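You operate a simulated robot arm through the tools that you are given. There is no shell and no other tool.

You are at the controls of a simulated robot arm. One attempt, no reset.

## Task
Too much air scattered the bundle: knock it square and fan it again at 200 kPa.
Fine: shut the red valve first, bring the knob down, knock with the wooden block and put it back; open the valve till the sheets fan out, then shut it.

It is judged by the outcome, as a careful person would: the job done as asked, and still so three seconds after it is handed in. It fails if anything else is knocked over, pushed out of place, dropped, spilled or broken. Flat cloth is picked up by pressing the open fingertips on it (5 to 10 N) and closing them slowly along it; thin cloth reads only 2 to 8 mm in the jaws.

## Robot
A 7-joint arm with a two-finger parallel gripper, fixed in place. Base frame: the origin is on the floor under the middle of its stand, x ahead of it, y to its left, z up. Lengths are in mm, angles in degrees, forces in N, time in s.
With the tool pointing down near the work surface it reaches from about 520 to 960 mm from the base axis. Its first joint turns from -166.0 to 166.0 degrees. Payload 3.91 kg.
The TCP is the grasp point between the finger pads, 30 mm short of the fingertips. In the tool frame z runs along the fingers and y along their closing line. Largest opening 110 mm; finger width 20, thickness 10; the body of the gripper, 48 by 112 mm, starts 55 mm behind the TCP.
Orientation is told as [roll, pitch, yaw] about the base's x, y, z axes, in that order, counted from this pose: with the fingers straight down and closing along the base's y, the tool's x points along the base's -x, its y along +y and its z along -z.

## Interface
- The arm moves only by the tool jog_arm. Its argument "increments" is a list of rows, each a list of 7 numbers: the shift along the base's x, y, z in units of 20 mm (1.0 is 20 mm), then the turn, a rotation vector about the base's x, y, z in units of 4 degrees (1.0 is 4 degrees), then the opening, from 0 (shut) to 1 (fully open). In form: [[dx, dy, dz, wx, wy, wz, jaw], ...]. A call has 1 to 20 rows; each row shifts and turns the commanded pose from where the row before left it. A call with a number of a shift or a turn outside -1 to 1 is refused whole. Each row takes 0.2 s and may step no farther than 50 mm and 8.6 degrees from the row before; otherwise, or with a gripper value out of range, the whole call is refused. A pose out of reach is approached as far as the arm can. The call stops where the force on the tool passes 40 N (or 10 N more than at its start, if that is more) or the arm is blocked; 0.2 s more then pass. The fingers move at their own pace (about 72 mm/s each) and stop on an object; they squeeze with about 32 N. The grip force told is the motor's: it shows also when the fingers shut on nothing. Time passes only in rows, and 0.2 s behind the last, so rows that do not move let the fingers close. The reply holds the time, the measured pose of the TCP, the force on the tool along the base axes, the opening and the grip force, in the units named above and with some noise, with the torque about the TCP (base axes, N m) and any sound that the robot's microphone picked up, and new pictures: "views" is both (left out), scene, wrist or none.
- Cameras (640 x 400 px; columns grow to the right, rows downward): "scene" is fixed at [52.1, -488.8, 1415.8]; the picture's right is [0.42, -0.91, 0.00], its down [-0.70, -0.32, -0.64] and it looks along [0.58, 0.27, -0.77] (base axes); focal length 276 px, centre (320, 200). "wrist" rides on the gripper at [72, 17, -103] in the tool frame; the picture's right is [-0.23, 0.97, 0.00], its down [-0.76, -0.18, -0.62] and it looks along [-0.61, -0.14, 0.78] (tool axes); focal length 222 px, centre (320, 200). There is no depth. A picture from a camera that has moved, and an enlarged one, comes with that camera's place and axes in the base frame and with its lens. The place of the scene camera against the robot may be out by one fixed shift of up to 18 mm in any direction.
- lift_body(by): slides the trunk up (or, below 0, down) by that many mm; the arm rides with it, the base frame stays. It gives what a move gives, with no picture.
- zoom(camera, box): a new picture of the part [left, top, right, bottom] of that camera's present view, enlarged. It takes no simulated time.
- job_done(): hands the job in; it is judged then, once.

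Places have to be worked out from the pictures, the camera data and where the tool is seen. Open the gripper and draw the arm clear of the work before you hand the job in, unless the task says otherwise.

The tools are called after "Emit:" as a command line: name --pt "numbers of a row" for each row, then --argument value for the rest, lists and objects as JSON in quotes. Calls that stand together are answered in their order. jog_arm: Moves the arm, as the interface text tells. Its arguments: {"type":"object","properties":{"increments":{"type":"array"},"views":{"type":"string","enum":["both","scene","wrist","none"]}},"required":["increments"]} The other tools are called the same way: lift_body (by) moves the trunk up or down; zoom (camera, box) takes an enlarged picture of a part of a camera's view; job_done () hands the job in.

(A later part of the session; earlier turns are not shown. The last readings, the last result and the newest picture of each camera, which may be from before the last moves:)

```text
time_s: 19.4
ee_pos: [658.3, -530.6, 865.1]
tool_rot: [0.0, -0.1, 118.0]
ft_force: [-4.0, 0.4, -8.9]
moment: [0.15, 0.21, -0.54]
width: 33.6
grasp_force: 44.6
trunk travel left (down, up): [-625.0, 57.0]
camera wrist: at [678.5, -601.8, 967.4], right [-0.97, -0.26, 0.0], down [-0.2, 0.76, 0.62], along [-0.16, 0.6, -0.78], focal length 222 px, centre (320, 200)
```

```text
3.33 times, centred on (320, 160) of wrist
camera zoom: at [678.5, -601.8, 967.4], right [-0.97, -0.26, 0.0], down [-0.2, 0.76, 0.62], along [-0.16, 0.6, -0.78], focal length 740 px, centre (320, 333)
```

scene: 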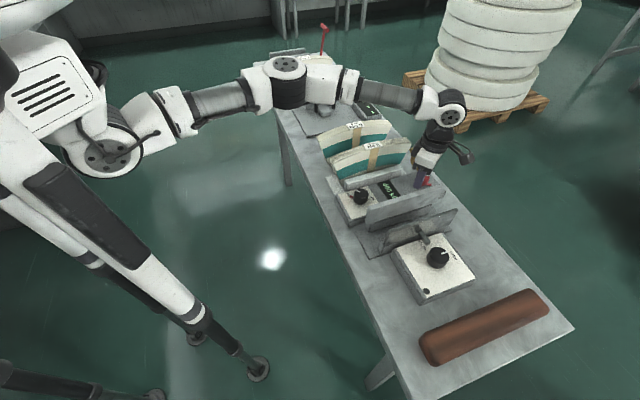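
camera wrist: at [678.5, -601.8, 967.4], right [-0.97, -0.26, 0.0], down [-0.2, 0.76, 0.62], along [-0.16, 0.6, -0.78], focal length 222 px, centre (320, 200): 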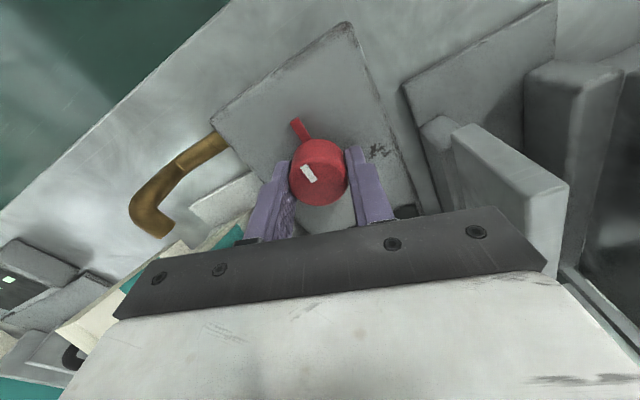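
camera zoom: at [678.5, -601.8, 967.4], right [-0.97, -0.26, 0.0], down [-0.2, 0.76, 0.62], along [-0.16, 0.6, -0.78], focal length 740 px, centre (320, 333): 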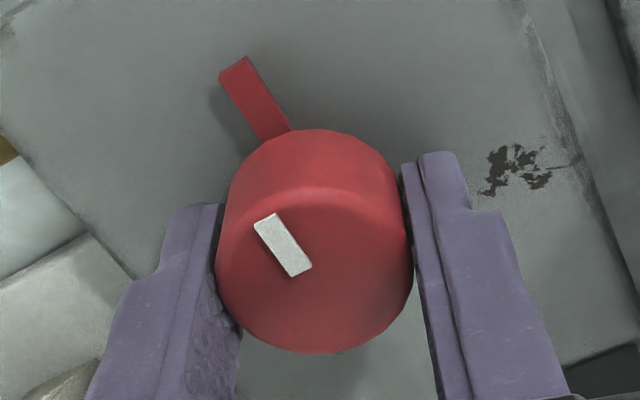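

The torque reached −0.54 with a slight slip: this is the other end stop, a quarter turn from the start, so the valve is now shut. I release it, lift clear, and look at the bundle.

Emit:
jog_arm --pt "0 0 0 0 0 -0.3 0.3" --pt "0 0 0 0 0 0 0.55" --pt "0 0 0 0 0 0 0.6" --pt "0 0 1 0 0 0 0.6" --pt "0 0 1 0 0 0 0.6" --pt "0 0 1 0 0 0 0.6" --pt "0 0 1 0 0 0 0.6" --views "both"

Emit:
zoom --camera "wrist" --box '[220, 30, 420, 180]'

Emit:
zoom --camera "scene" --box '[320, 110, 480, 210]'

```text
time_s: 21.0
ee_pos: [658.1, -529.8, 946.0]
tool_rot: [0.0, 0.0, 116.8]
ft_force: [-0.9, -0.3, -0.8]
moment: [0.0, 0.01, 0.05]
width: 65.8
grasp_force: 0.0
trunk travel left (down, up): [-625.0, 57.0]
camera wrist: at [676.3, -601.7, 1048.8], right [-0.97, -0.24, 0.0], down [-0.18, 0.76, 0.62], along [-0.15, 0.61, -0.78], focal length 222 px, centre (320, 200)
```

scene: 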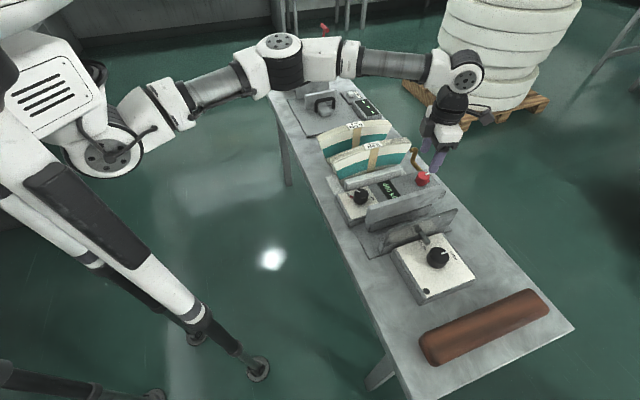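
wrist: 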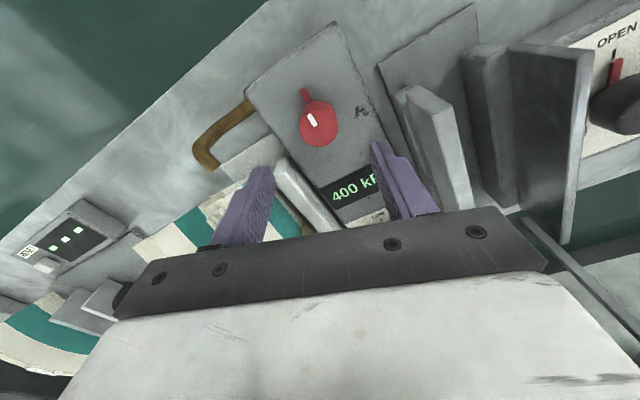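

```text
2.67 times, centred on (320, 105) of wrist
camera zoom: at [676.3, -601.7, 1048.8], right [-0.97, -0.24, 0.0], down [-0.18, 0.76, 0.62], along [-0.15, 0.61, -0.78], focal length 592 px, centre (320, 453)
```

zoom: 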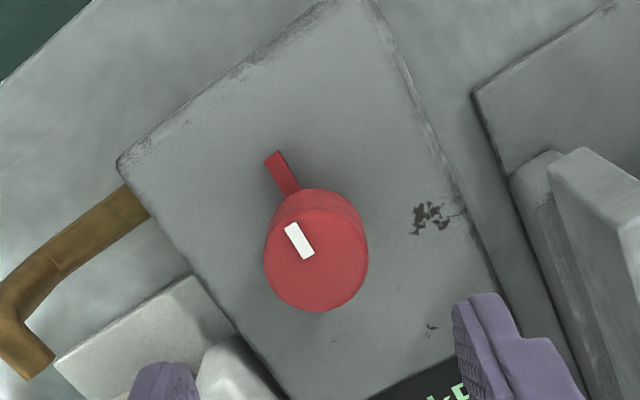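

```text
4.00 times, centred on (400, 160) of scene
camera zoom: at [52.1, -488.8, 1415.8], right [0.42, -0.91, 0.0], down [-0.7, -0.32, -0.64], along [0.58, 0.27, -0.77], focal length 1105 px, centre (0, 360)
```

zoom: 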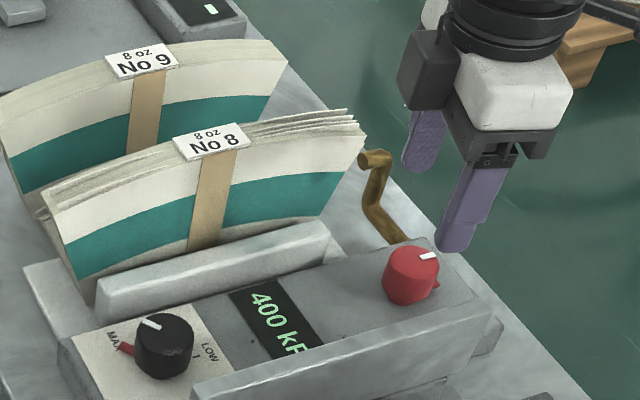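

The valve's tab now points across the bench (shut) and nothing else has moved. Next the pressure knob: I move along the unit to above the black knob at about (527, -398), turning the tool to yaw 75° and staying high.

Emit:
jog_arm --pt "0 0 1 0 0 -1 0.6" --pt "0 0 1 0 0 -1 0.6" --pt "-0.9 0.9 0 0 0 -1 0.6" --pt "-0.9 0.9 0 0 0 -1 0.6" --pt "-0.9 0.9 0 0 0 -1 0.6" --pt "-0.9 0.9 0 0 0 -1 0.6" --pt "-0.9 0.9 0 0 0 -1 0.65" --pt "-0.9 0.9 0 0 0 -1 0.65" --pt "-0.9 0.9 0 0 0 -1 0.65" --pt "-0.25 0.3 0 0 0 -1 0.65" --views "both"

Emit:
zoom --camera "wrist" --box '[220, 30, 420, 180]'

```text
time_s: 23.2
ee_pos: [528.4, -397.6, 986.3]
tool_rot: [0.0, 0.1, 76.7]
ft_force: [-0.6, -0.1, 0.3]
moment: [-0.02, 0.02, 0.0]
width: 71.3
grasp_force: 0.0
trunk travel left (down, up): [-625.0, 57.0]
camera wrist: at [495.5, -464.1, 1088.4], right [-0.9, 0.45, 0.0], down [0.35, 0.7, 0.62], along [0.28, 0.56, -0.78], focal length 222 px, centre (320, 200)
```

scene: 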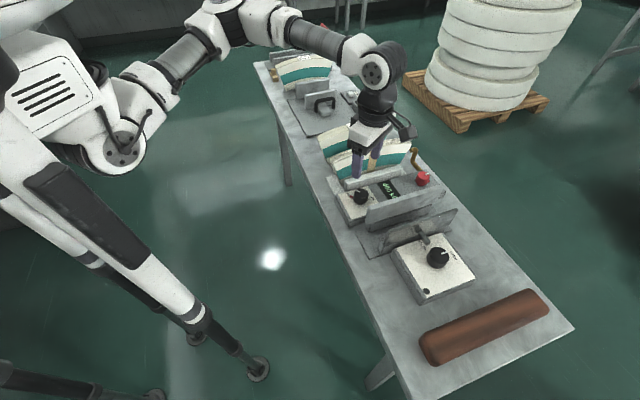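
wrist: 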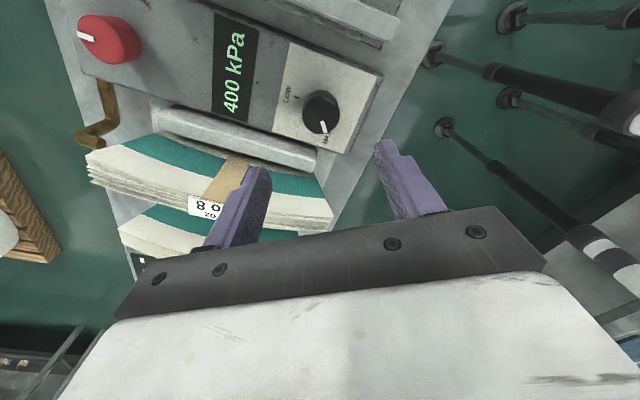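

```text
2.67 times, centred on (320, 105) of wrist
camera zoom: at [495.5, -464.1, 1088.4], right [-0.9, 0.45, 0.0], down [0.35, 0.7, 0.62], along [0.28, 0.56, -0.78], focal length 592 px, centre (320, 453)
```

zoom: 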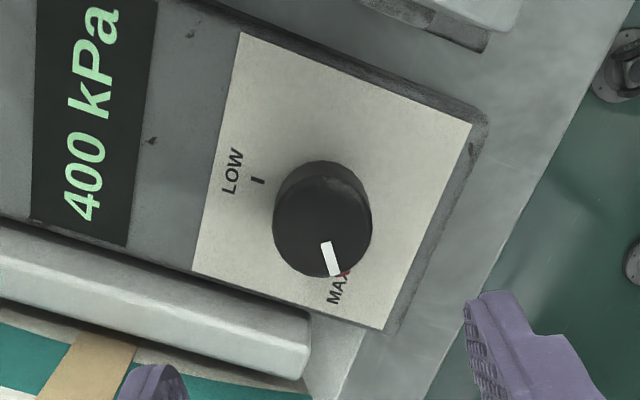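

The knob's top centre is at about (528, -397, 857), 39 mm across, with its pointer at MAX, and its position under the TCP is right. I descend to z ≈ 867 and grip it.

Emit:
jog_arm --pt "0 0.04 -1 0 0 0 0.62" --pt "0 0 -1 0 0 0 0.62" --pt "0 0 -1 0 0 0 0.62" --pt "0 0 -1 0 0 0 0.62" --pt "0 0 -1 0 0 0 0.62" --pt "0 0 -0.9 0 0 0 0.62" --views "wrist"

```text
time_s: 24.6
ee_pos: [528.0, -397.5, 867.7]
tool_rot: [0.0, 0.0, 76.9]
ft_force: [-0.3, -0.6, 0.4]
moment: [0.02, 0.0, 0.01]
width: 68.1
grasp_force: 0.1
trunk travel left (down, up): [-625.0, 57.0]
camera wrist: at [495.6, -462.9, 969.8], right [-0.9, 0.44, 0.0], down [0.35, 0.7, 0.62], along [0.28, 0.56, -0.78], focal length 222 px, centre (320, 200)
```

wrist: 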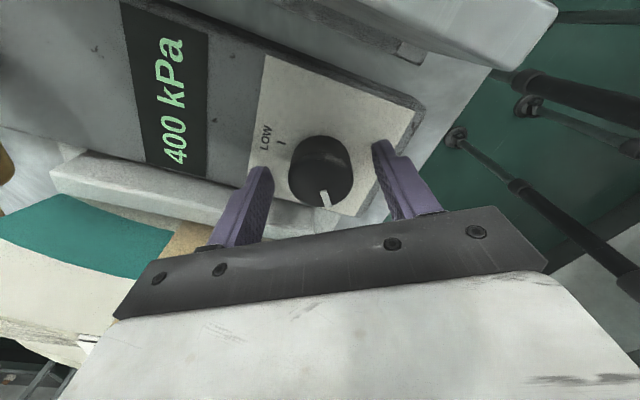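

The knob is centred between the fingers and the display stays in view. I close, then try 12° clockwise and read the display.

Emit:
jog_arm --pt "0 0 0 0 0 0 0" --pt "0 0 0 0 0 0 0" --pt "0 0 0 0 0 0 0" --pt "0 0 0 0 0 -1 0" --pt "0 0 0 0 0 -1 0" --pt "0 0 0 0 0 -1 0" --views "wrist"

Emit:
zoom --camera "wrist" --box '[100, 0, 400, 220]'

```text
time_s: 26.0
ee_pos: [527.3, -397.3, 867.2]
tool_rot: [0.0, -0.1, 64.8]
ft_force: [-8.1, -0.1, -4.0]
moment: [-0.02, 0.24, 0.71]
width: 37.6
grasp_force: 45.4
trunk travel left (down, up): [-625.0, 57.0]
camera wrist: at [481.9, -455.1, 970.1], right [-0.78, 0.62, 0.0], down [0.49, 0.61, 0.62], along [0.39, 0.49, -0.78], focal length 222 px, centre (320, 200)
```

wrist: 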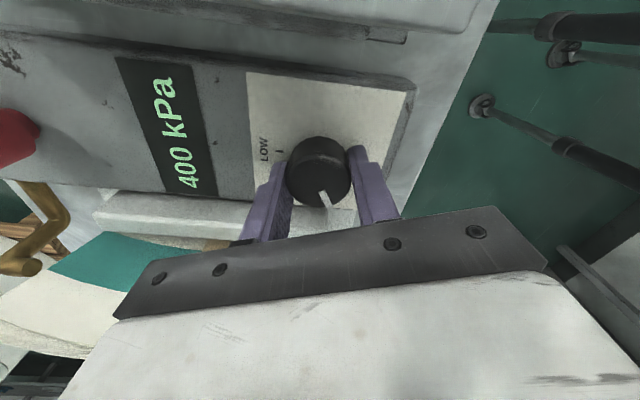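

```text
1.82 times, centred on (250, 110) of wrist
camera zoom: at [481.9, -455.1, 970.1], right [-0.78, 0.62, 0.0], down [0.49, 0.61, 0.62], along [0.39, 0.49, -0.78], focal length 404 px, centre (447, 364)
```

zoom: 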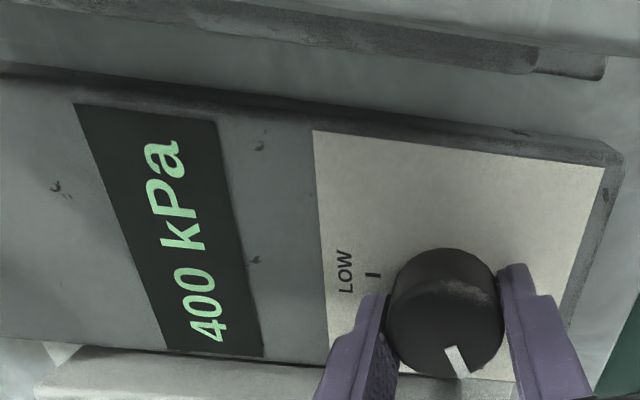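

Clockwise is the stop (0.71 N m, knob did not follow), so the knob comes down counter-clockwise. I turn 20° that way and read the display.

Emit:
jog_arm --pt "0 0 0 0 0 1 0" --pt "0 0 0 0 0 1 0" --pt "0 0 0 0 0 1 0" --pt "0 0 0 0 0 1 0" --pt "0 0 0 0 0 1 0" --views "wrist"

Emit:
zoom --camera "wrist" --box '[100, 0, 400, 220]'

```text
time_s: 27.2
ee_pos: [527.5, -396.8, 867.1]
tool_rot: [0.0, 0.0, 84.8]
ft_force: [-16.4, 7.4, -6.4]
moment: [-0.81, 0.43, -0.05]
width: 37.4
grasp_force: 44.9
trunk travel left (down, up): [-625.0, 57.0]
camera wrist: at [503.9, -467.3, 970.0], right [-0.95, 0.31, 0.0], down [0.25, 0.74, 0.62], along [0.19, 0.59, -0.78], focal length 222 px, centre (320, 200)
```

wrist: 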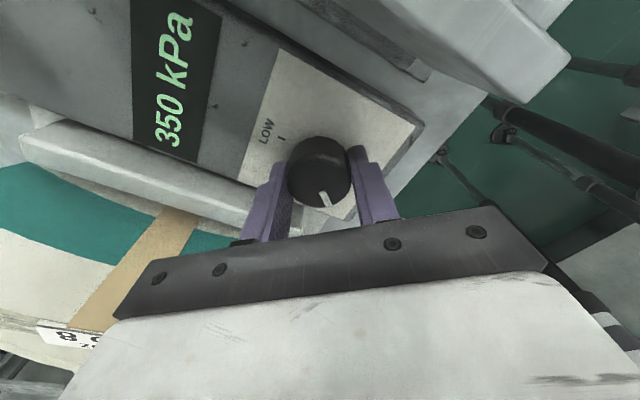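

```text
1.82 times, centred on (250, 110) of wrist
camera zoom: at [503.9, -467.3, 970.0], right [-0.95, 0.31, 0.0], down [0.25, 0.74, 0.62], along [0.19, 0.59, -0.78], focal length 404 px, centre (447, 364)
```

zoom: 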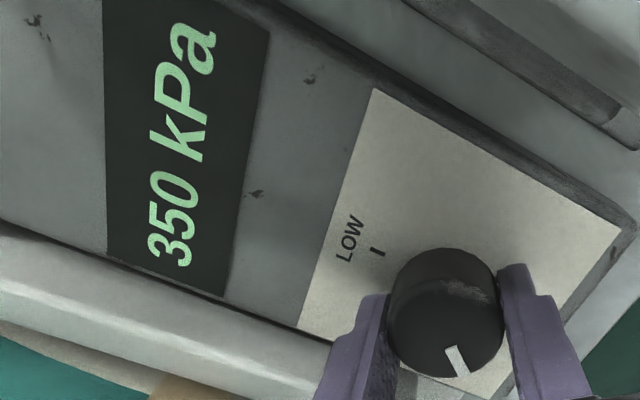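

The display now reads 350 kPa after about 20°, i.e. roughly 2.5 kPa per degree. I continue counter-clockwise another 40° with a small relief shift.

Emit:
jog_arm --pt "-0.04 0.02 0.01 0 0 1 0" --pt "-0.01 0 0 0 0 1 0" --pt "-0.01 0 0 0 0 1 0" --pt "-0.01 0 0 0 0 1 0" --pt "-0.01 0 0 0 0 1 0" --views "wrist"

Emit:
zoom --camera "wrist" --box '[100, 0, 400, 220]'

```text
time_s: 28.4
ee_pos: [526.0, -396.7, 867.8]
tool_rot: [-0.1, 0.0, 104.7]
ft_force: [-17.6, 1.7, -11.5]
moment: [0.21, 0.51, -0.07]
width: 37.4
grasp_force: 45.4
trunk travel left (down, up): [-625.0, 57.0]
camera wrist: at [528.5, -471.0, 970.1], right [-1.0, -0.03, 0.0], down [-0.02, 0.78, 0.62], along [-0.02, 0.62, -0.78], focal length 222 px, centre (320, 200)
```

wrist: 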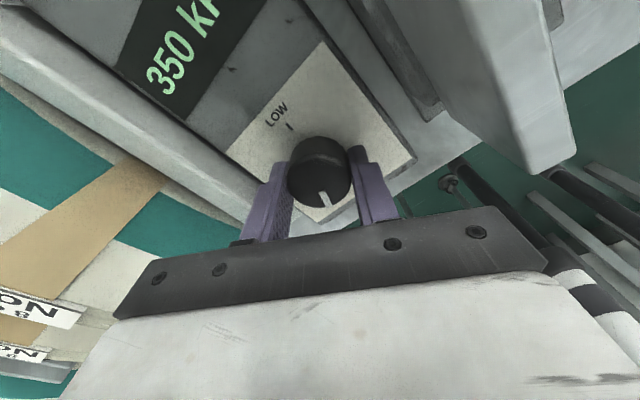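

```text
1.82 times, centred on (250, 110) of wrist
camera zoom: at [528.5, -471.0, 970.1], right [-1.0, -0.03, 0.0], down [-0.02, 0.78, 0.62], along [-0.02, 0.62, -0.78], focal length 404 px, centre (447, 364)
```

zoom: 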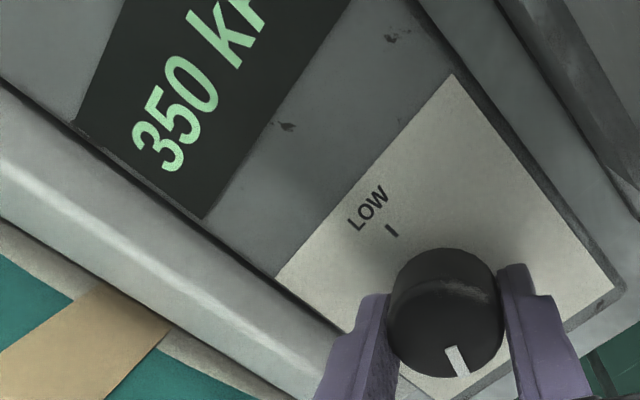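

Still 350 kPa at about 40°, so the display steps in 50s and the scale is finer than I thought. I keep turning in small steps to find each changeover.

Emit:
jog_arm --pt "-0.06 0.01 0.02 0 0 1 0" --pt "-0.01 0 0 0 0 1 0" --pt "-0.01 0 0 0 0 1 0" --pt "-0.01 0 0 0 0 0 0" --views "wrist"

Emit:
zoom --camera "wrist" --box '[100, 0, 400, 220]'

```text
time_s: 29.4
ee_pos: [526.3, -399.0, 867.5]
tool_rot: [0.0, 0.0, 116.9]
ft_force: [-7.1, -3.1, -15.4]
moment: [0.15, 0.24, -0.01]
width: 37.1
grasp_force: 44.7
trunk travel left (down, up): [-625.0, 57.0]
camera wrist: at [543.4, -469.1, 970.1], right [-0.97, -0.24, 0.0], down [-0.19, 0.76, 0.62], along [-0.15, 0.61, -0.78], focal length 222 px, centre (320, 200)
```

wrist: 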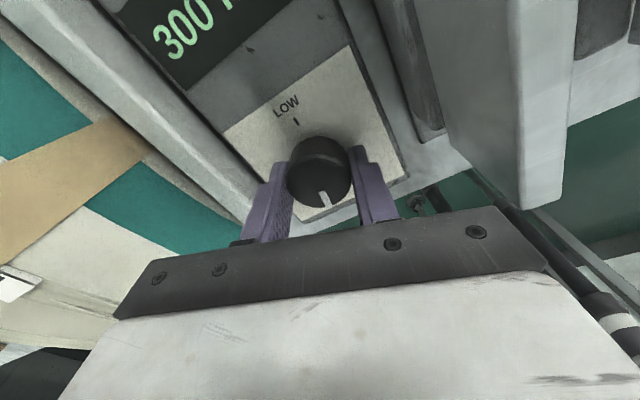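

```text
1.82 times, centred on (250, 110) of wrist
camera zoom: at [543.4, -469.1, 970.1], right [-0.97, -0.24, 0.0], down [-0.19, 0.76, 0.62], along [-0.15, 0.61, -0.78], focal length 404 px, centre (447, 364)
```

zoom: 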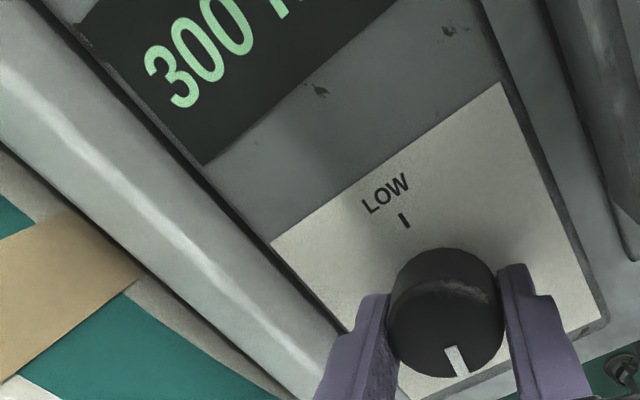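

300 kPa at about 52°. I undo the small upward pull (z load −15 N) and turn another 16°, checking the display in both cameras.

Emit:
jog_arm --pt "-0.02 -0.01 -0.03 0 0 1 0" --pt "0 -0.01 0 0 0 1 0" --pt "0 -0.01 0 0 0 1 0" --pt "0 0 0 0 0 1 0" --pt "0 0 0 0 0 0 0" --views "both"

Emit:
zoom --camera "wrist" --box '[100, 0, 400, 220]'

Emit:
zoom --camera "scene" --box '[320, 110, 480, 210]'

```text
time_s: 30.6
ee_pos: [525.1, -397.9, 867.6]
tool_rot: [0.0, 0.0, 132.9]
ft_force: [0.5, -3.9, -3.2]
moment: [0.57, 0.41, 0.02]
width: 37.1
grasp_force: 44.6
trunk travel left (down, up): [-625.0, 57.0]
camera wrist: at [562.0, -461.8, 970.2], right [-0.87, -0.5, 0.0], down [-0.39, 0.68, 0.62], along [-0.31, 0.54, -0.78], focal length 222 px, centre (320, 200)
```

scene: 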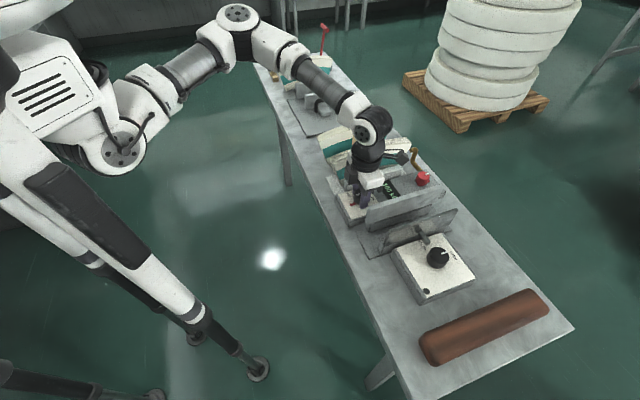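
wrist: 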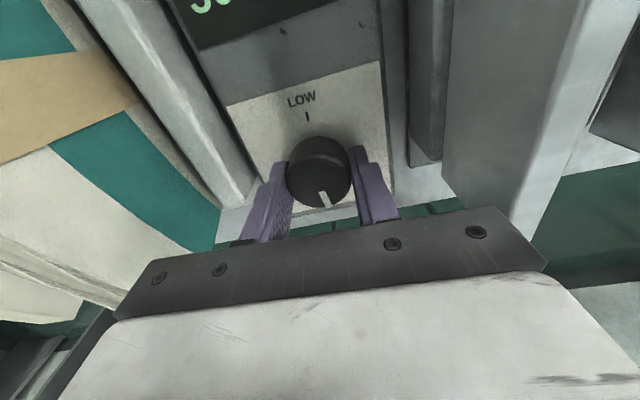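

```text
1.82 times, centred on (250, 110) of wrist
camera zoom: at [562.0, -461.8, 970.2], right [-0.87, -0.5, 0.0], down [-0.39, 0.68, 0.62], along [-0.31, 0.54, -0.78], focal length 404 px, centre (447, 364)
```

zoom: 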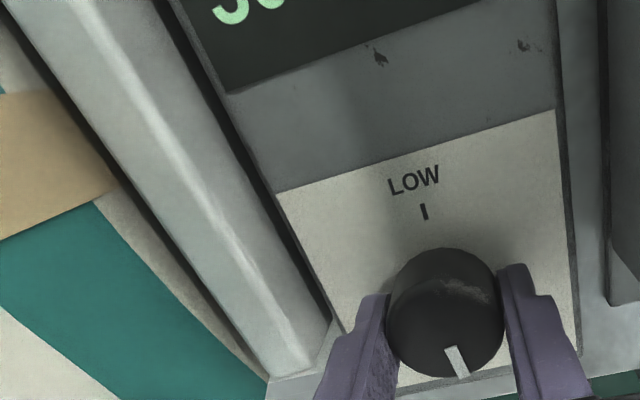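

```text
4.00 times, centred on (400, 160) of scene
camera zoom: at [52.1, -488.8, 1415.8], right [0.42, -0.91, 0.0], down [-0.7, -0.32, -0.64], along [0.58, 0.27, -0.77], focal length 1105 px, centre (0, 360)
```

zoom: 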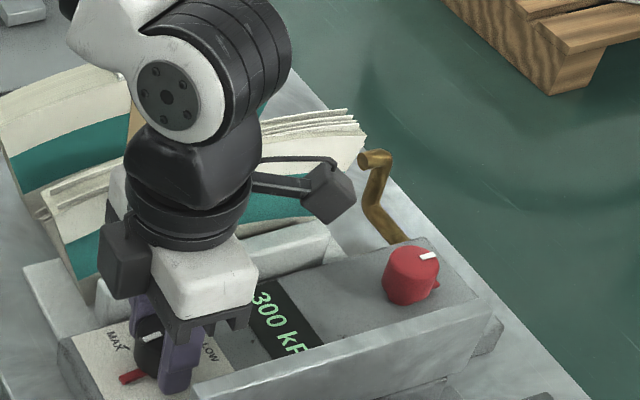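

The scene display reads 300 kPa at about 68°, and forces are low. I keep turning counter-clockwise and read the display in the scene view.

Emit:
jog_arm --pt "0 -0.01 0 0 0 1 0" --pt "0 -0.01 0 0 0 1 0" --pt "0 -0.01 0 0 0 1 0" --pt "0 -0.01 0 0 0 1 0" --pt "0 0 0 0 0 1 0" --views "scene"

Emit:
zoom --camera "scene" --box '[320, 110, 480, 210]'

```text
time_s: 31.8
ee_pos: [524.5, -398.5, 868.2]
tool_rot: [-0.1, 0.1, 152.9]
ft_force: [-1.7, 1.2, -6.4]
moment: [-0.28, -1.02, 0.01]
width: 37.4
grasp_force: 44.8
trunk travel left (down, up): [-625.0, 57.0]
```

scene: 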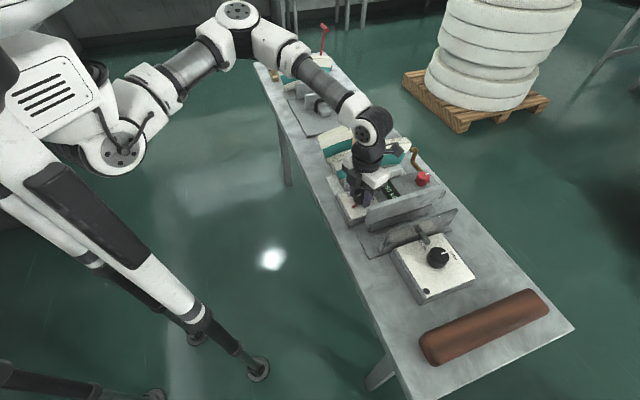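

```text
4.00 times, centred on (400, 160) of scene
camera zoom: at [52.1, -488.8, 1415.8], right [0.42, -0.91, 0.0], down [-0.7, -0.32, -0.64], along [0.58, 0.27, -0.77], focal length 1105 px, centre (0, 360)
```

zoom: 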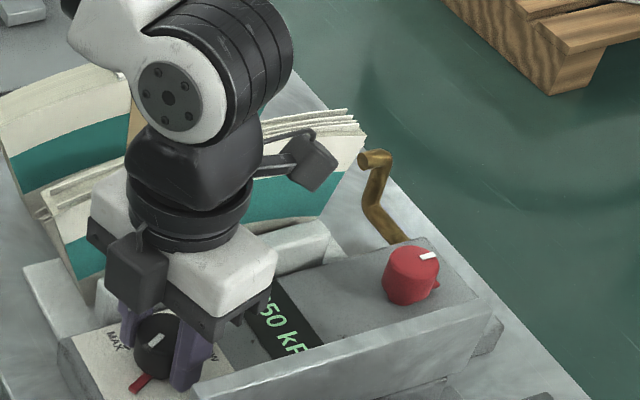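

It now shows 250 kPa at about 88°. I turn on another 20°.

Emit:
jog_arm --pt "0 0 -0.01 0 0 1 0" --pt "0 0 0 0 0 1 0" --pt "0 0 0 0 0 1 0" --pt "0 0 0 0 0 1 0" --pt "0 0 0 0 0 1 0" --views "both"

Emit:
zoom --camera "scene" --box '[320, 110, 480, 210]'

```text
time_s: 33.0
ee_pos: [523.8, -399.5, 867.5]
tool_rot: [0.1, 0.0, 172.9]
ft_force: [-1.7, -7.0, -1.1]
moment: [-0.07, 0.52, -0.01]
width: 37.3
grasp_force: 45.4
trunk travel left (down, up): [-625.0, 57.0]
camera wrist: at [594.3, -424.4, 970.2], right [-0.35, -0.94, 0.0], down [-0.73, 0.27, 0.62], along [-0.58, 0.22, -0.78], focal length 222 px, centre (320, 200)
```

scene: 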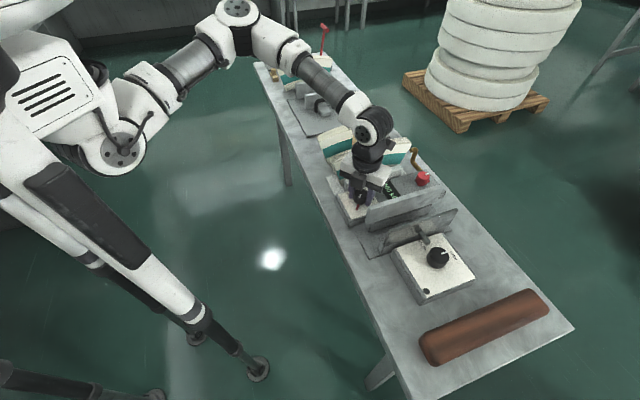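
wrist: 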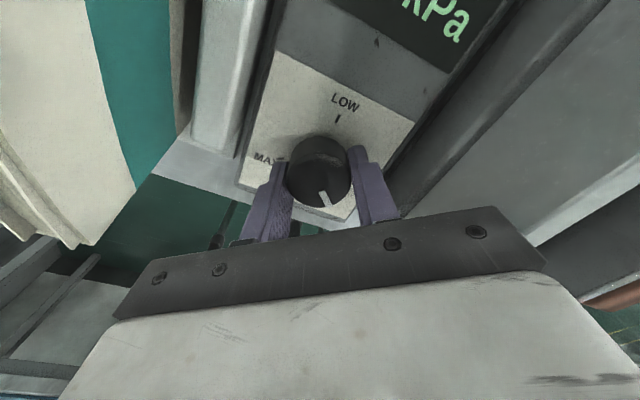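

```text
4.00 times, centred on (400, 160) of scene
camera zoom: at [52.1, -488.8, 1415.8], right [0.42, -0.91, 0.0], down [-0.7, -0.32, -0.64], along [0.58, 0.27, -0.77], focal length 1105 px, centre (0, 360)
```

zoom: 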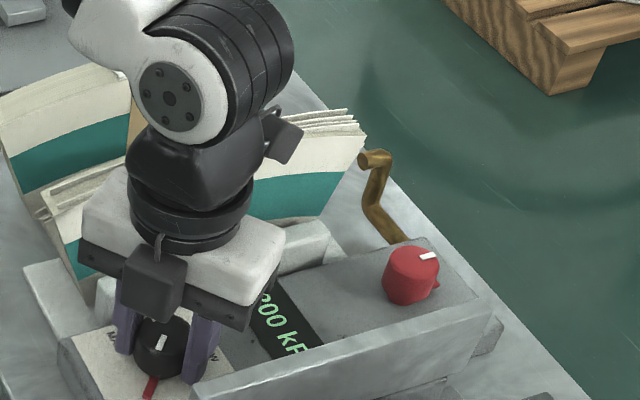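

It reads x00, which should be 200 kPa at about 108°; with changeovers near 17°, 45°, 75° and 104° the middle of the 200 band should be at about 119°. I turn another 11° to centre it.

Emit:
jog_arm --pt "0 0 0 0 0 1 0" --pt "0 0 0 0 0 1 0" --pt "0 0 0 0 0 0.75 0" --pt "0 0 0 0 0 0 0" --views "both"

Emit:
zoom --camera "scene" --box '[320, 110, 480, 210]'

Emit:
zoom --camera "wrist" --box '[220, 60, 420, 220]'

```text
time_s: 34.0
ee_pos: [524.7, -399.0, 868.5]
tool_rot: [0.2, 0.1, -176.2]
ft_force: [-2.8, -15.1, -0.2]
moment: [-0.75, 0.49, -0.08]
width: 37.4
grasp_force: 45.4
trunk travel left (down, up): [-625.0, 57.0]
camera wrist: at [597.8, -411.0, 970.2], right [-0.16, -0.99, 0.0], down [-0.77, 0.13, 0.62], along [-0.61, 0.1, -0.78], focal length 222 px, centre (320, 200)
```

scene: 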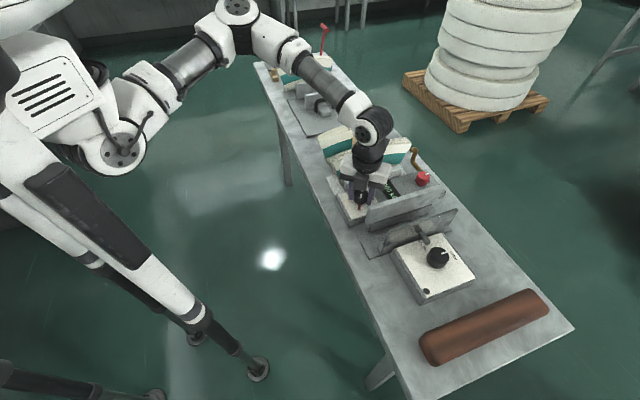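
wrist: 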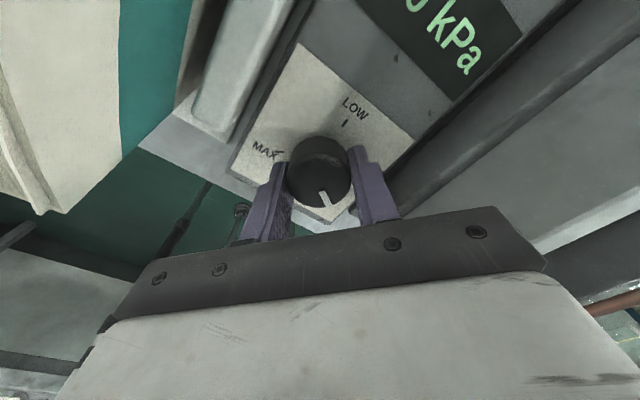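

```text
4.00 times, centred on (400, 160) of scene
camera zoom: at [52.1, -488.8, 1415.8], right [0.42, -0.91, 0.0], down [-0.7, -0.32, -0.64], along [0.58, 0.27, -0.77], focal length 1105 px, centre (0, 360)
```

zoom: 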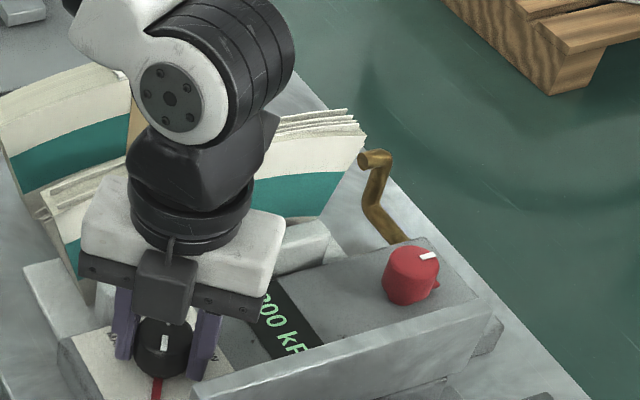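

```text
2.50 times, centred on (320, 140) of wrist
camera zoom: at [597.8, -411.0, 970.2], right [-0.16, -0.99, 0.0], down [-0.77, 0.13, 0.62], along [-0.61, 0.1, -0.78], focal length 555 px, centre (320, 350)
```

zoom: 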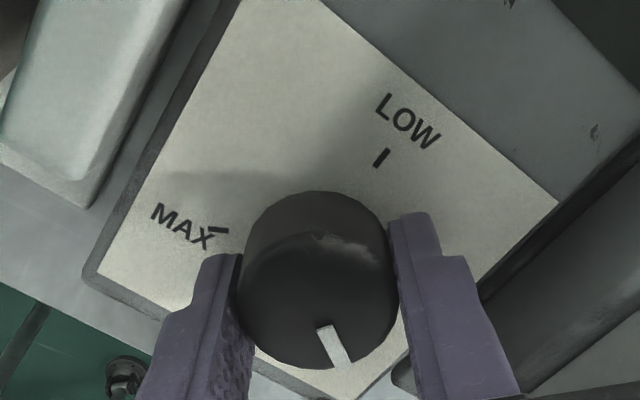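

I release the knob and rise straight up to read the display clearly.

Emit:
jog_arm --pt "0 -0.02 0 0 0 0 0.36" --pt "0 0 0 0 0 0 0.45" --pt "0 0 0 0 0 0 0.58" --pt "0 0 1 0 0 0 0.58" --pt "0 0 1 0 0 0 0.58" --pt "0 0 1 0 0 0 0.58" --pt "0 0 1 0 0 -1 0.58" --pt "0 0 1 0 0 -1 0.58" --pt "0 0 1 0 0 -1 0.58" --pt "0 0 1 0 0 -1 0.58" --views "both"

Emit:
zoom --camera "scene" --box '[320, 110, 480, 210]'

Emit:
zoom --camera "wrist" --box '[200, 0, 480, 175]'

```text
time_s: 36.2
ee_pos: [525.1, -398.7, 1009.1]
tool_rot: [0.0, 0.1, 167.8]
ft_force: [0.6, 0.1, 0.1]
moment: [0.0, -0.01, 0.01]
width: 63.7
grasp_force: 0.1
trunk travel left (down, up): [-625.0, 57.0]
camera wrist: at [592.2, -429.8, 1110.8], right [-0.43, -0.9, 0.0], down [-0.71, 0.34, 0.62], along [-0.56, 0.27, -0.78], focal length 222 px, centre (320, 200)
```

scene: 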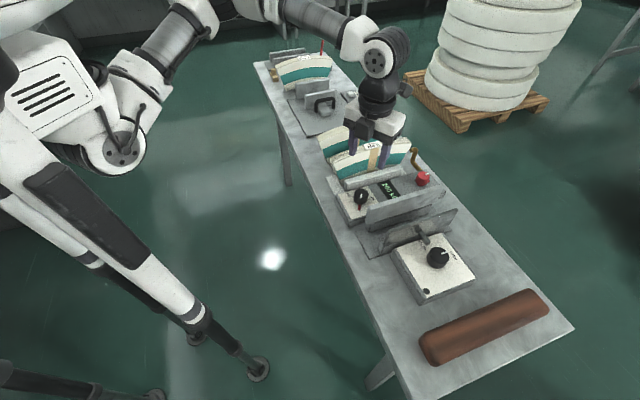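
wrist: 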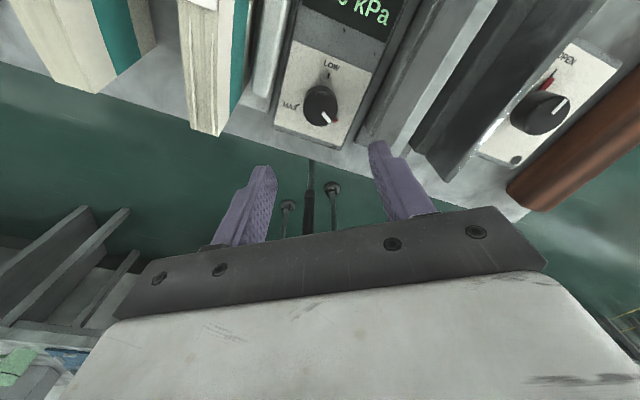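

```text
4.00 times, centred on (400, 160) of scene
camera zoom: at [52.1, -488.8, 1415.8], right [0.42, -0.91, 0.0], down [-0.7, -0.32, -0.64], along [0.58, 0.27, -0.77], focal length 1105 px, centre (0, 360)
```

zoom: 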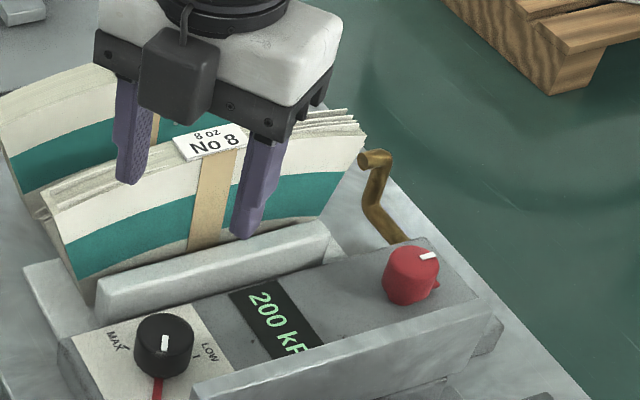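

```text
2.29 times, centred on (340, 88) of wrist
camera zoom: at [592.2, -429.8, 1110.8], right [-0.43, -0.9, 0.0], down [-0.71, 0.34, 0.62], along [-0.56, 0.27, -0.78], focal length 508 px, centre (274, 457)
```

zoom: 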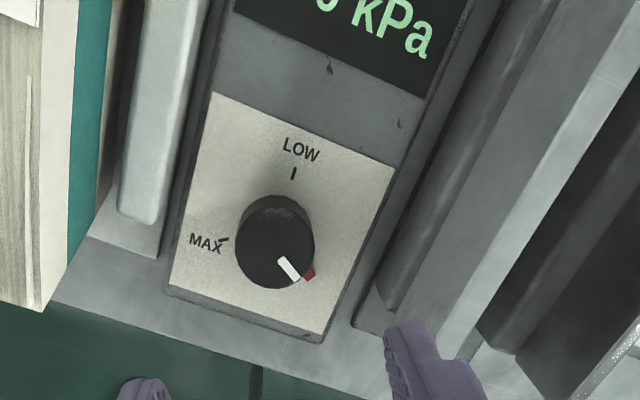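

The display reads 200 kPa. The view also shows the near end of bundles No 8 and No 9; I zoom in to study how No 8 is scattered and what it stands on.

Emit:
zoom --camera "wrist" --box '[0, 0, 300, 150]'

Emit:
zoom --camera "scene" --box '[310, 120, 420, 190]'

Emit:
zoom --camera "scene" --box '[400, 270, 580, 380]'

```text
2.13 times, centred on (150, 75) of wrist
camera zoom: at [592.2, -429.8, 1110.8], right [-0.43, -0.9, 0.0], down [-0.71, 0.34, 0.62], along [-0.56, 0.27, -0.78], focal length 474 px, centre (683, 467)
```

zoom: 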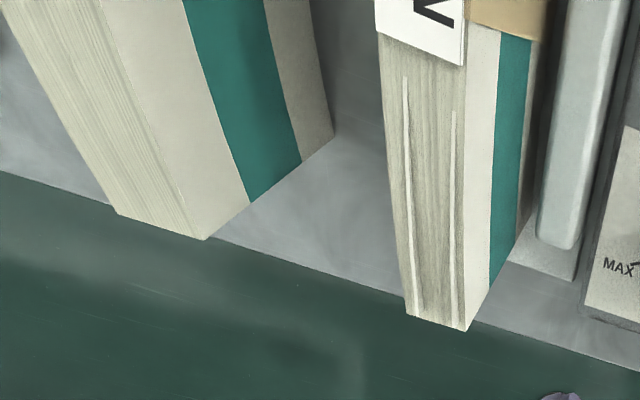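

```text
5.71 times, centred on (365, 155) of scene
camera zoom: at [52.1, -488.8, 1415.8], right [0.42, -0.91, 0.0], down [-0.7, -0.32, -0.64], along [0.58, 0.27, -0.77], focal length 1578 px, centre (63, 457)
```

zoom: 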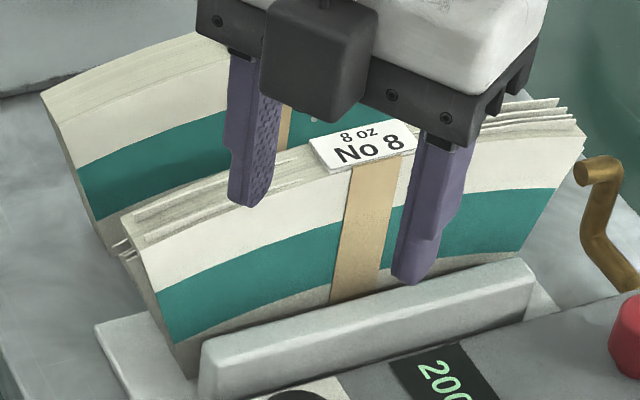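

```text
3.56 times, centred on (490, 325) of scene
camera zoom: at [52.1, -488.8, 1415.8], right [0.42, -0.91, 0.0], down [-0.7, -0.32, -0.64], along [0.58, 0.27, -0.77], focal length 982 px, centre (-284, -244)
```

zoom: 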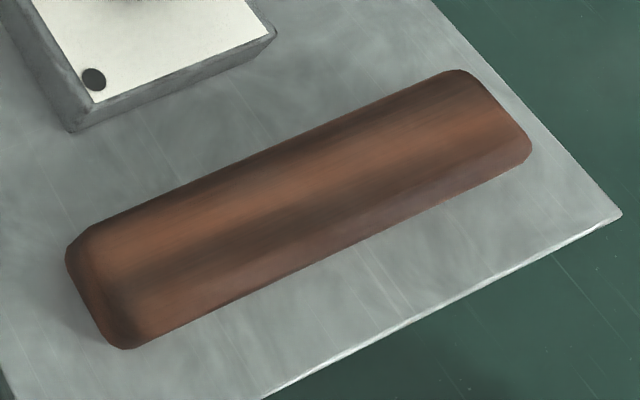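

The bundles are stacks of fan-shaped blanks; a few sheets of No 8 stand proud at both ends and at the top. Next I go to the brown wooden block at about (320, -730), travelling high over the bench, with the jaws turned to close across its width.

Emit:
jog_arm --pt "-0.5 -1 0.3 0 0 -1 0.58" --pt "-0.5 -1 0.3 0 0 -1 0.7" --pt "-0.5 -1 0 0 0 -1 1" --pt "-0.5 -1 0 0 0 -1 1" --pt "-0.6 -1 0 0 0 -1 1" --pt "-0.6 -1 0 0 0 -1 1" --pt "-0.6 -1 0 0 0 -1 1" --pt "-0.6 -1 0 0 0 -1 1" --pt "-0.6 -1 0 0 0 0 1" --pt "-0.6 -1 0 0 0 0 1" --pt "-0.6 -1 0 0 0 0 1" --pt "-0.6 -1 0 0 0 0 1" --pt "-0.6 -1 0 0 0 0 1" --pt "-0.6 -1 0 0 0 0 1" --pt "-0.6 -1 0 0 0 0 1" --views "both"

```text
time_s: 39.4
ee_pos: [352.6, -698.4, 1021.1]
tool_rot: [-0.2, 0.0, 135.8]
ft_force: [0.4, 0.1, 0.4]
moment: [0.01, -0.01, 0.02]
width: 109.8
grasp_force: 0.1
trunk travel left (down, up): [-625.0, 57.0]
camera wrist: at [392.1, -760.8, 1122.4], right [-0.84, -0.54, 0.0], down [-0.42, 0.66, 0.62], along [-0.34, 0.53, -0.78], focal length 222 px, centre (320, 200)
```

scene: 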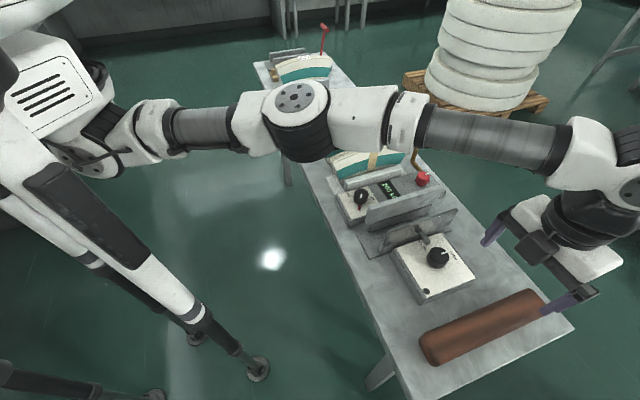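
wrist: 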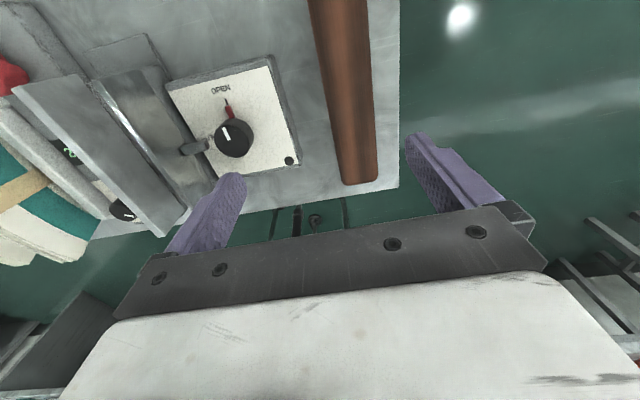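

The block lies along the bench's cross direction, centred near (330, -730) and roughly 60 mm wide. I move directly over it and lower to measure it.

Emit:
jog_arm --pt "-0.55 -0.8 -1 0 0 -0.2 1" --pt "-0.55 -0.8 -1 0 0 0 1" --pt "0 0 -1 0 0 0 1" --views "both"

Emit:
zoom --camera "wrist" --box '[200, 0, 440, 150]'

Emit:
zoom --camera "scene" --box '[400, 200, 640, 390]'

```text
time_s: 40.2
ee_pos: [327.5, -712.5, 959.5]
tool_rot: [-0.1, -0.1, 134.9]
ft_force: [-0.1, 0.2, 0.6]
moment: [-0.01, 0.03, -0.03]
width: 110.0
grasp_force: 0.0
out of reach, approached as far as the arm can: row 1, 2
trunk travel left (down, up): [-625.0, 57.0]
camera wrist: at [367.1, -776.3, 1061.6], right [-0.85, -0.53, 0.0], down [-0.41, 0.66, 0.62], along [-0.33, 0.53, -0.78], focal length 222 px, centre (320, 200)
```

scene: 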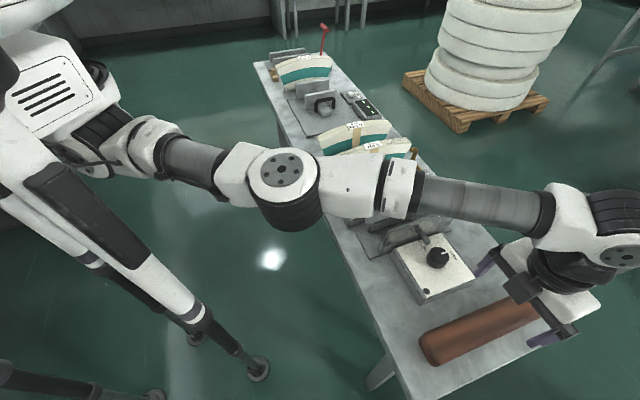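
wrist: 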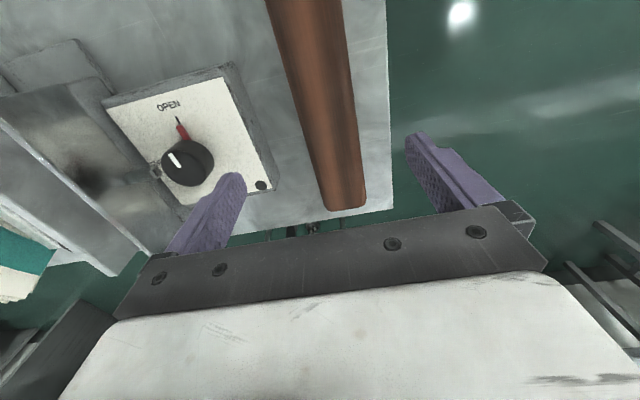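

```text
2.67 times, centred on (320, 75) of wrist
camera zoom: at [367.1, -776.3, 1061.6], right [-0.85, -0.53, 0.0], down [-0.41, 0.66, 0.62], along [-0.33, 0.53, -0.78], focal length 592 px, centre (320, 533)
```

zoom: 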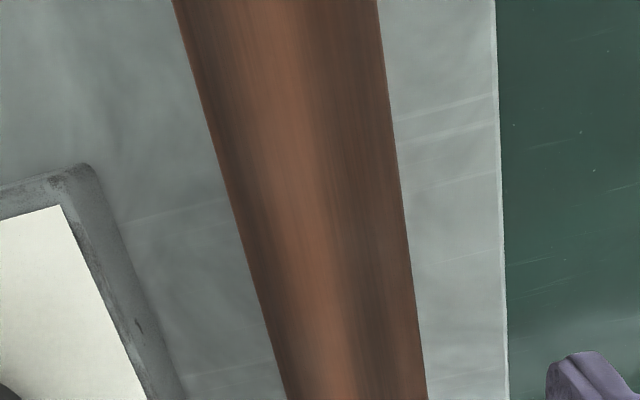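

```text
2.11 times, centred on (520, 295) of scene
camera zoom: at [52.1, -488.8, 1415.8], right [0.42, -0.91, 0.0], down [-0.7, -0.32, -0.64], along [0.58, 0.27, -0.77], focal length 581 px, centre (-101, 0)
```

zoom: 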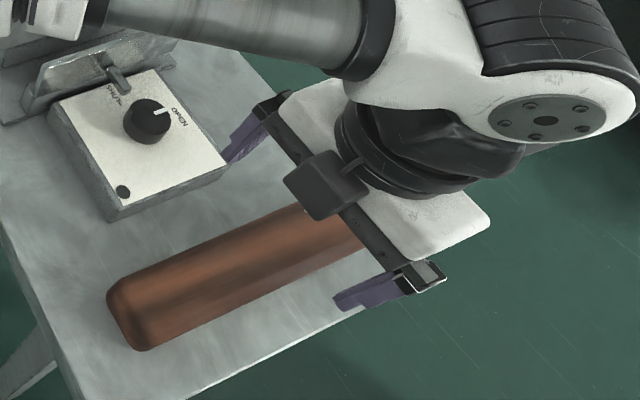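

Rows 1–2 hit a reach limit, leaving the TCP at (327.5, -712.5); the block's centre line is at about u = −281 (roughly 9 mm further along −x−y). I test whether the missing shift is reachable a little lower.

Emit:
jog_arm --pt "-0.3 -0.3 -0.5 0 0 0 1" --pt "-0.1 -0.1 -0.5 0 0 0 1" --views "none"

```text
time_s: 40.8
ee_pos: [319.6, -718.3, 938.7]
tool_rot: [0.0, 0.0, 135.0]
ft_force: [0.7, -0.2, 0.3]
moment: [0.01, 0.03, 0.02]
width: 110.0
grasp_force: 0.0
trunk travel left (down, up): [-625.0, 57.0]
```

That worked: the TCP is now over the block's centre line (u ≈ −282, v ≈ 734). I try a further 12 mm towards the block's middle and come down to z ≈ 900.

Emit:
jog_arm --pt "0.2 -0.2 -0.6 0 0 0 1" --pt "0.2 -0.2 -0.6 0 0 0 1" --pt "0 0 -0.6 0 0 0 1" --views "both"

Emit:
zoom --camera "wrist" --box '[160, 0, 480, 200]'

Emit:
zoom --camera "scene" --box '[400, 200, 640, 390]'

```text
time_s: 41.6
ee_pos: [326.7, -717.7, 902.5]
tool_rot: [0.0, 0.0, 135.0]
ft_force: [-0.2, 0.0, -0.4]
moment: [-0.02, -0.01, 0.02]
width: 110.2
grasp_force: 0.0
out of reach, approached as far as the arm can: row 1
trunk travel left (down, up): [-625.0, 57.0]
camera wrist: at [366.1, -780.9, 1005.1], right [-0.85, -0.53, 0.0], down [-0.41, 0.66, 0.62], along [-0.33, 0.53, -0.78], focal length 222 px, centre (320, 200)
```

scene: 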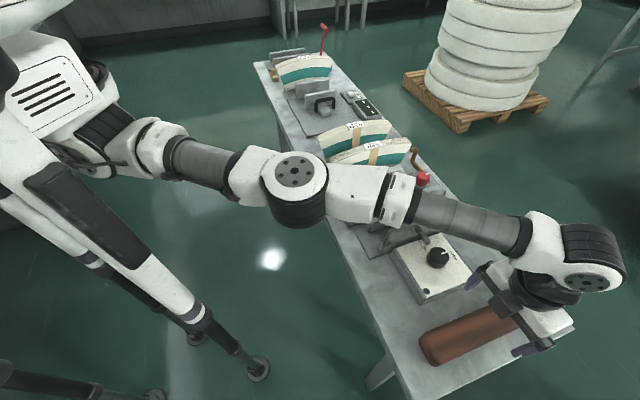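
wrist: 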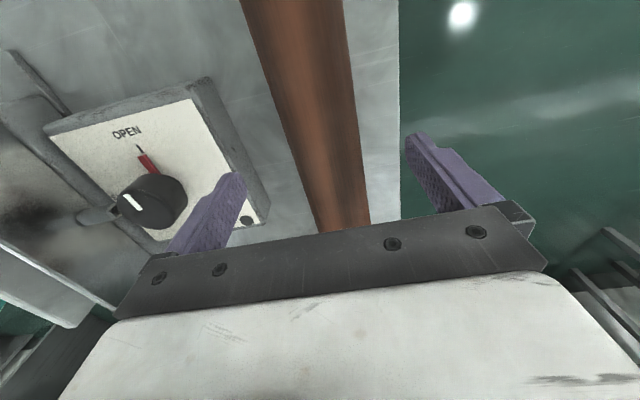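

```text
2.00 times, centred on (320, 100) of wrist
camera zoom: at [366.1, -780.9, 1005.1], right [-0.85, -0.53, 0.0], down [-0.41, 0.66, 0.62], along [-0.33, 0.53, -0.78], focal length 444 px, centre (320, 400)
```

zoom: 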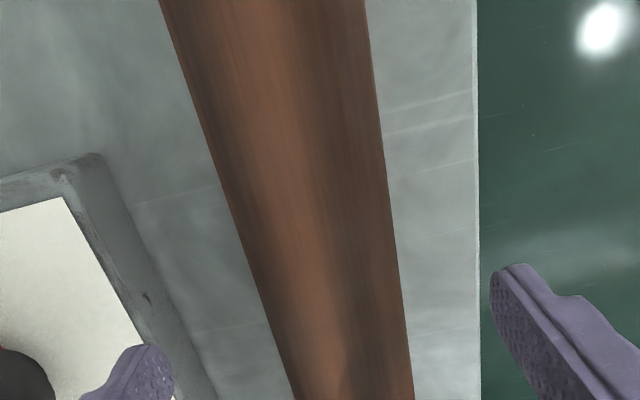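

```text
2.11 times, centred on (520, 295) of scene
camera zoom: at [52.1, -488.8, 1415.8], right [0.42, -0.91, 0.0], down [-0.7, -0.32, -0.64], along [0.58, 0.27, -0.77], focal length 581 px, centre (-101, 0)
```

zoom: 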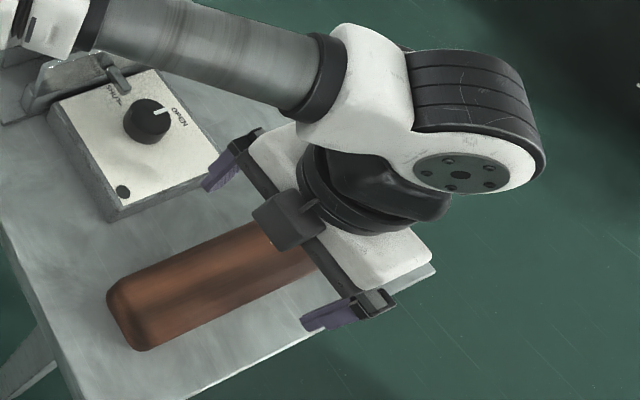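

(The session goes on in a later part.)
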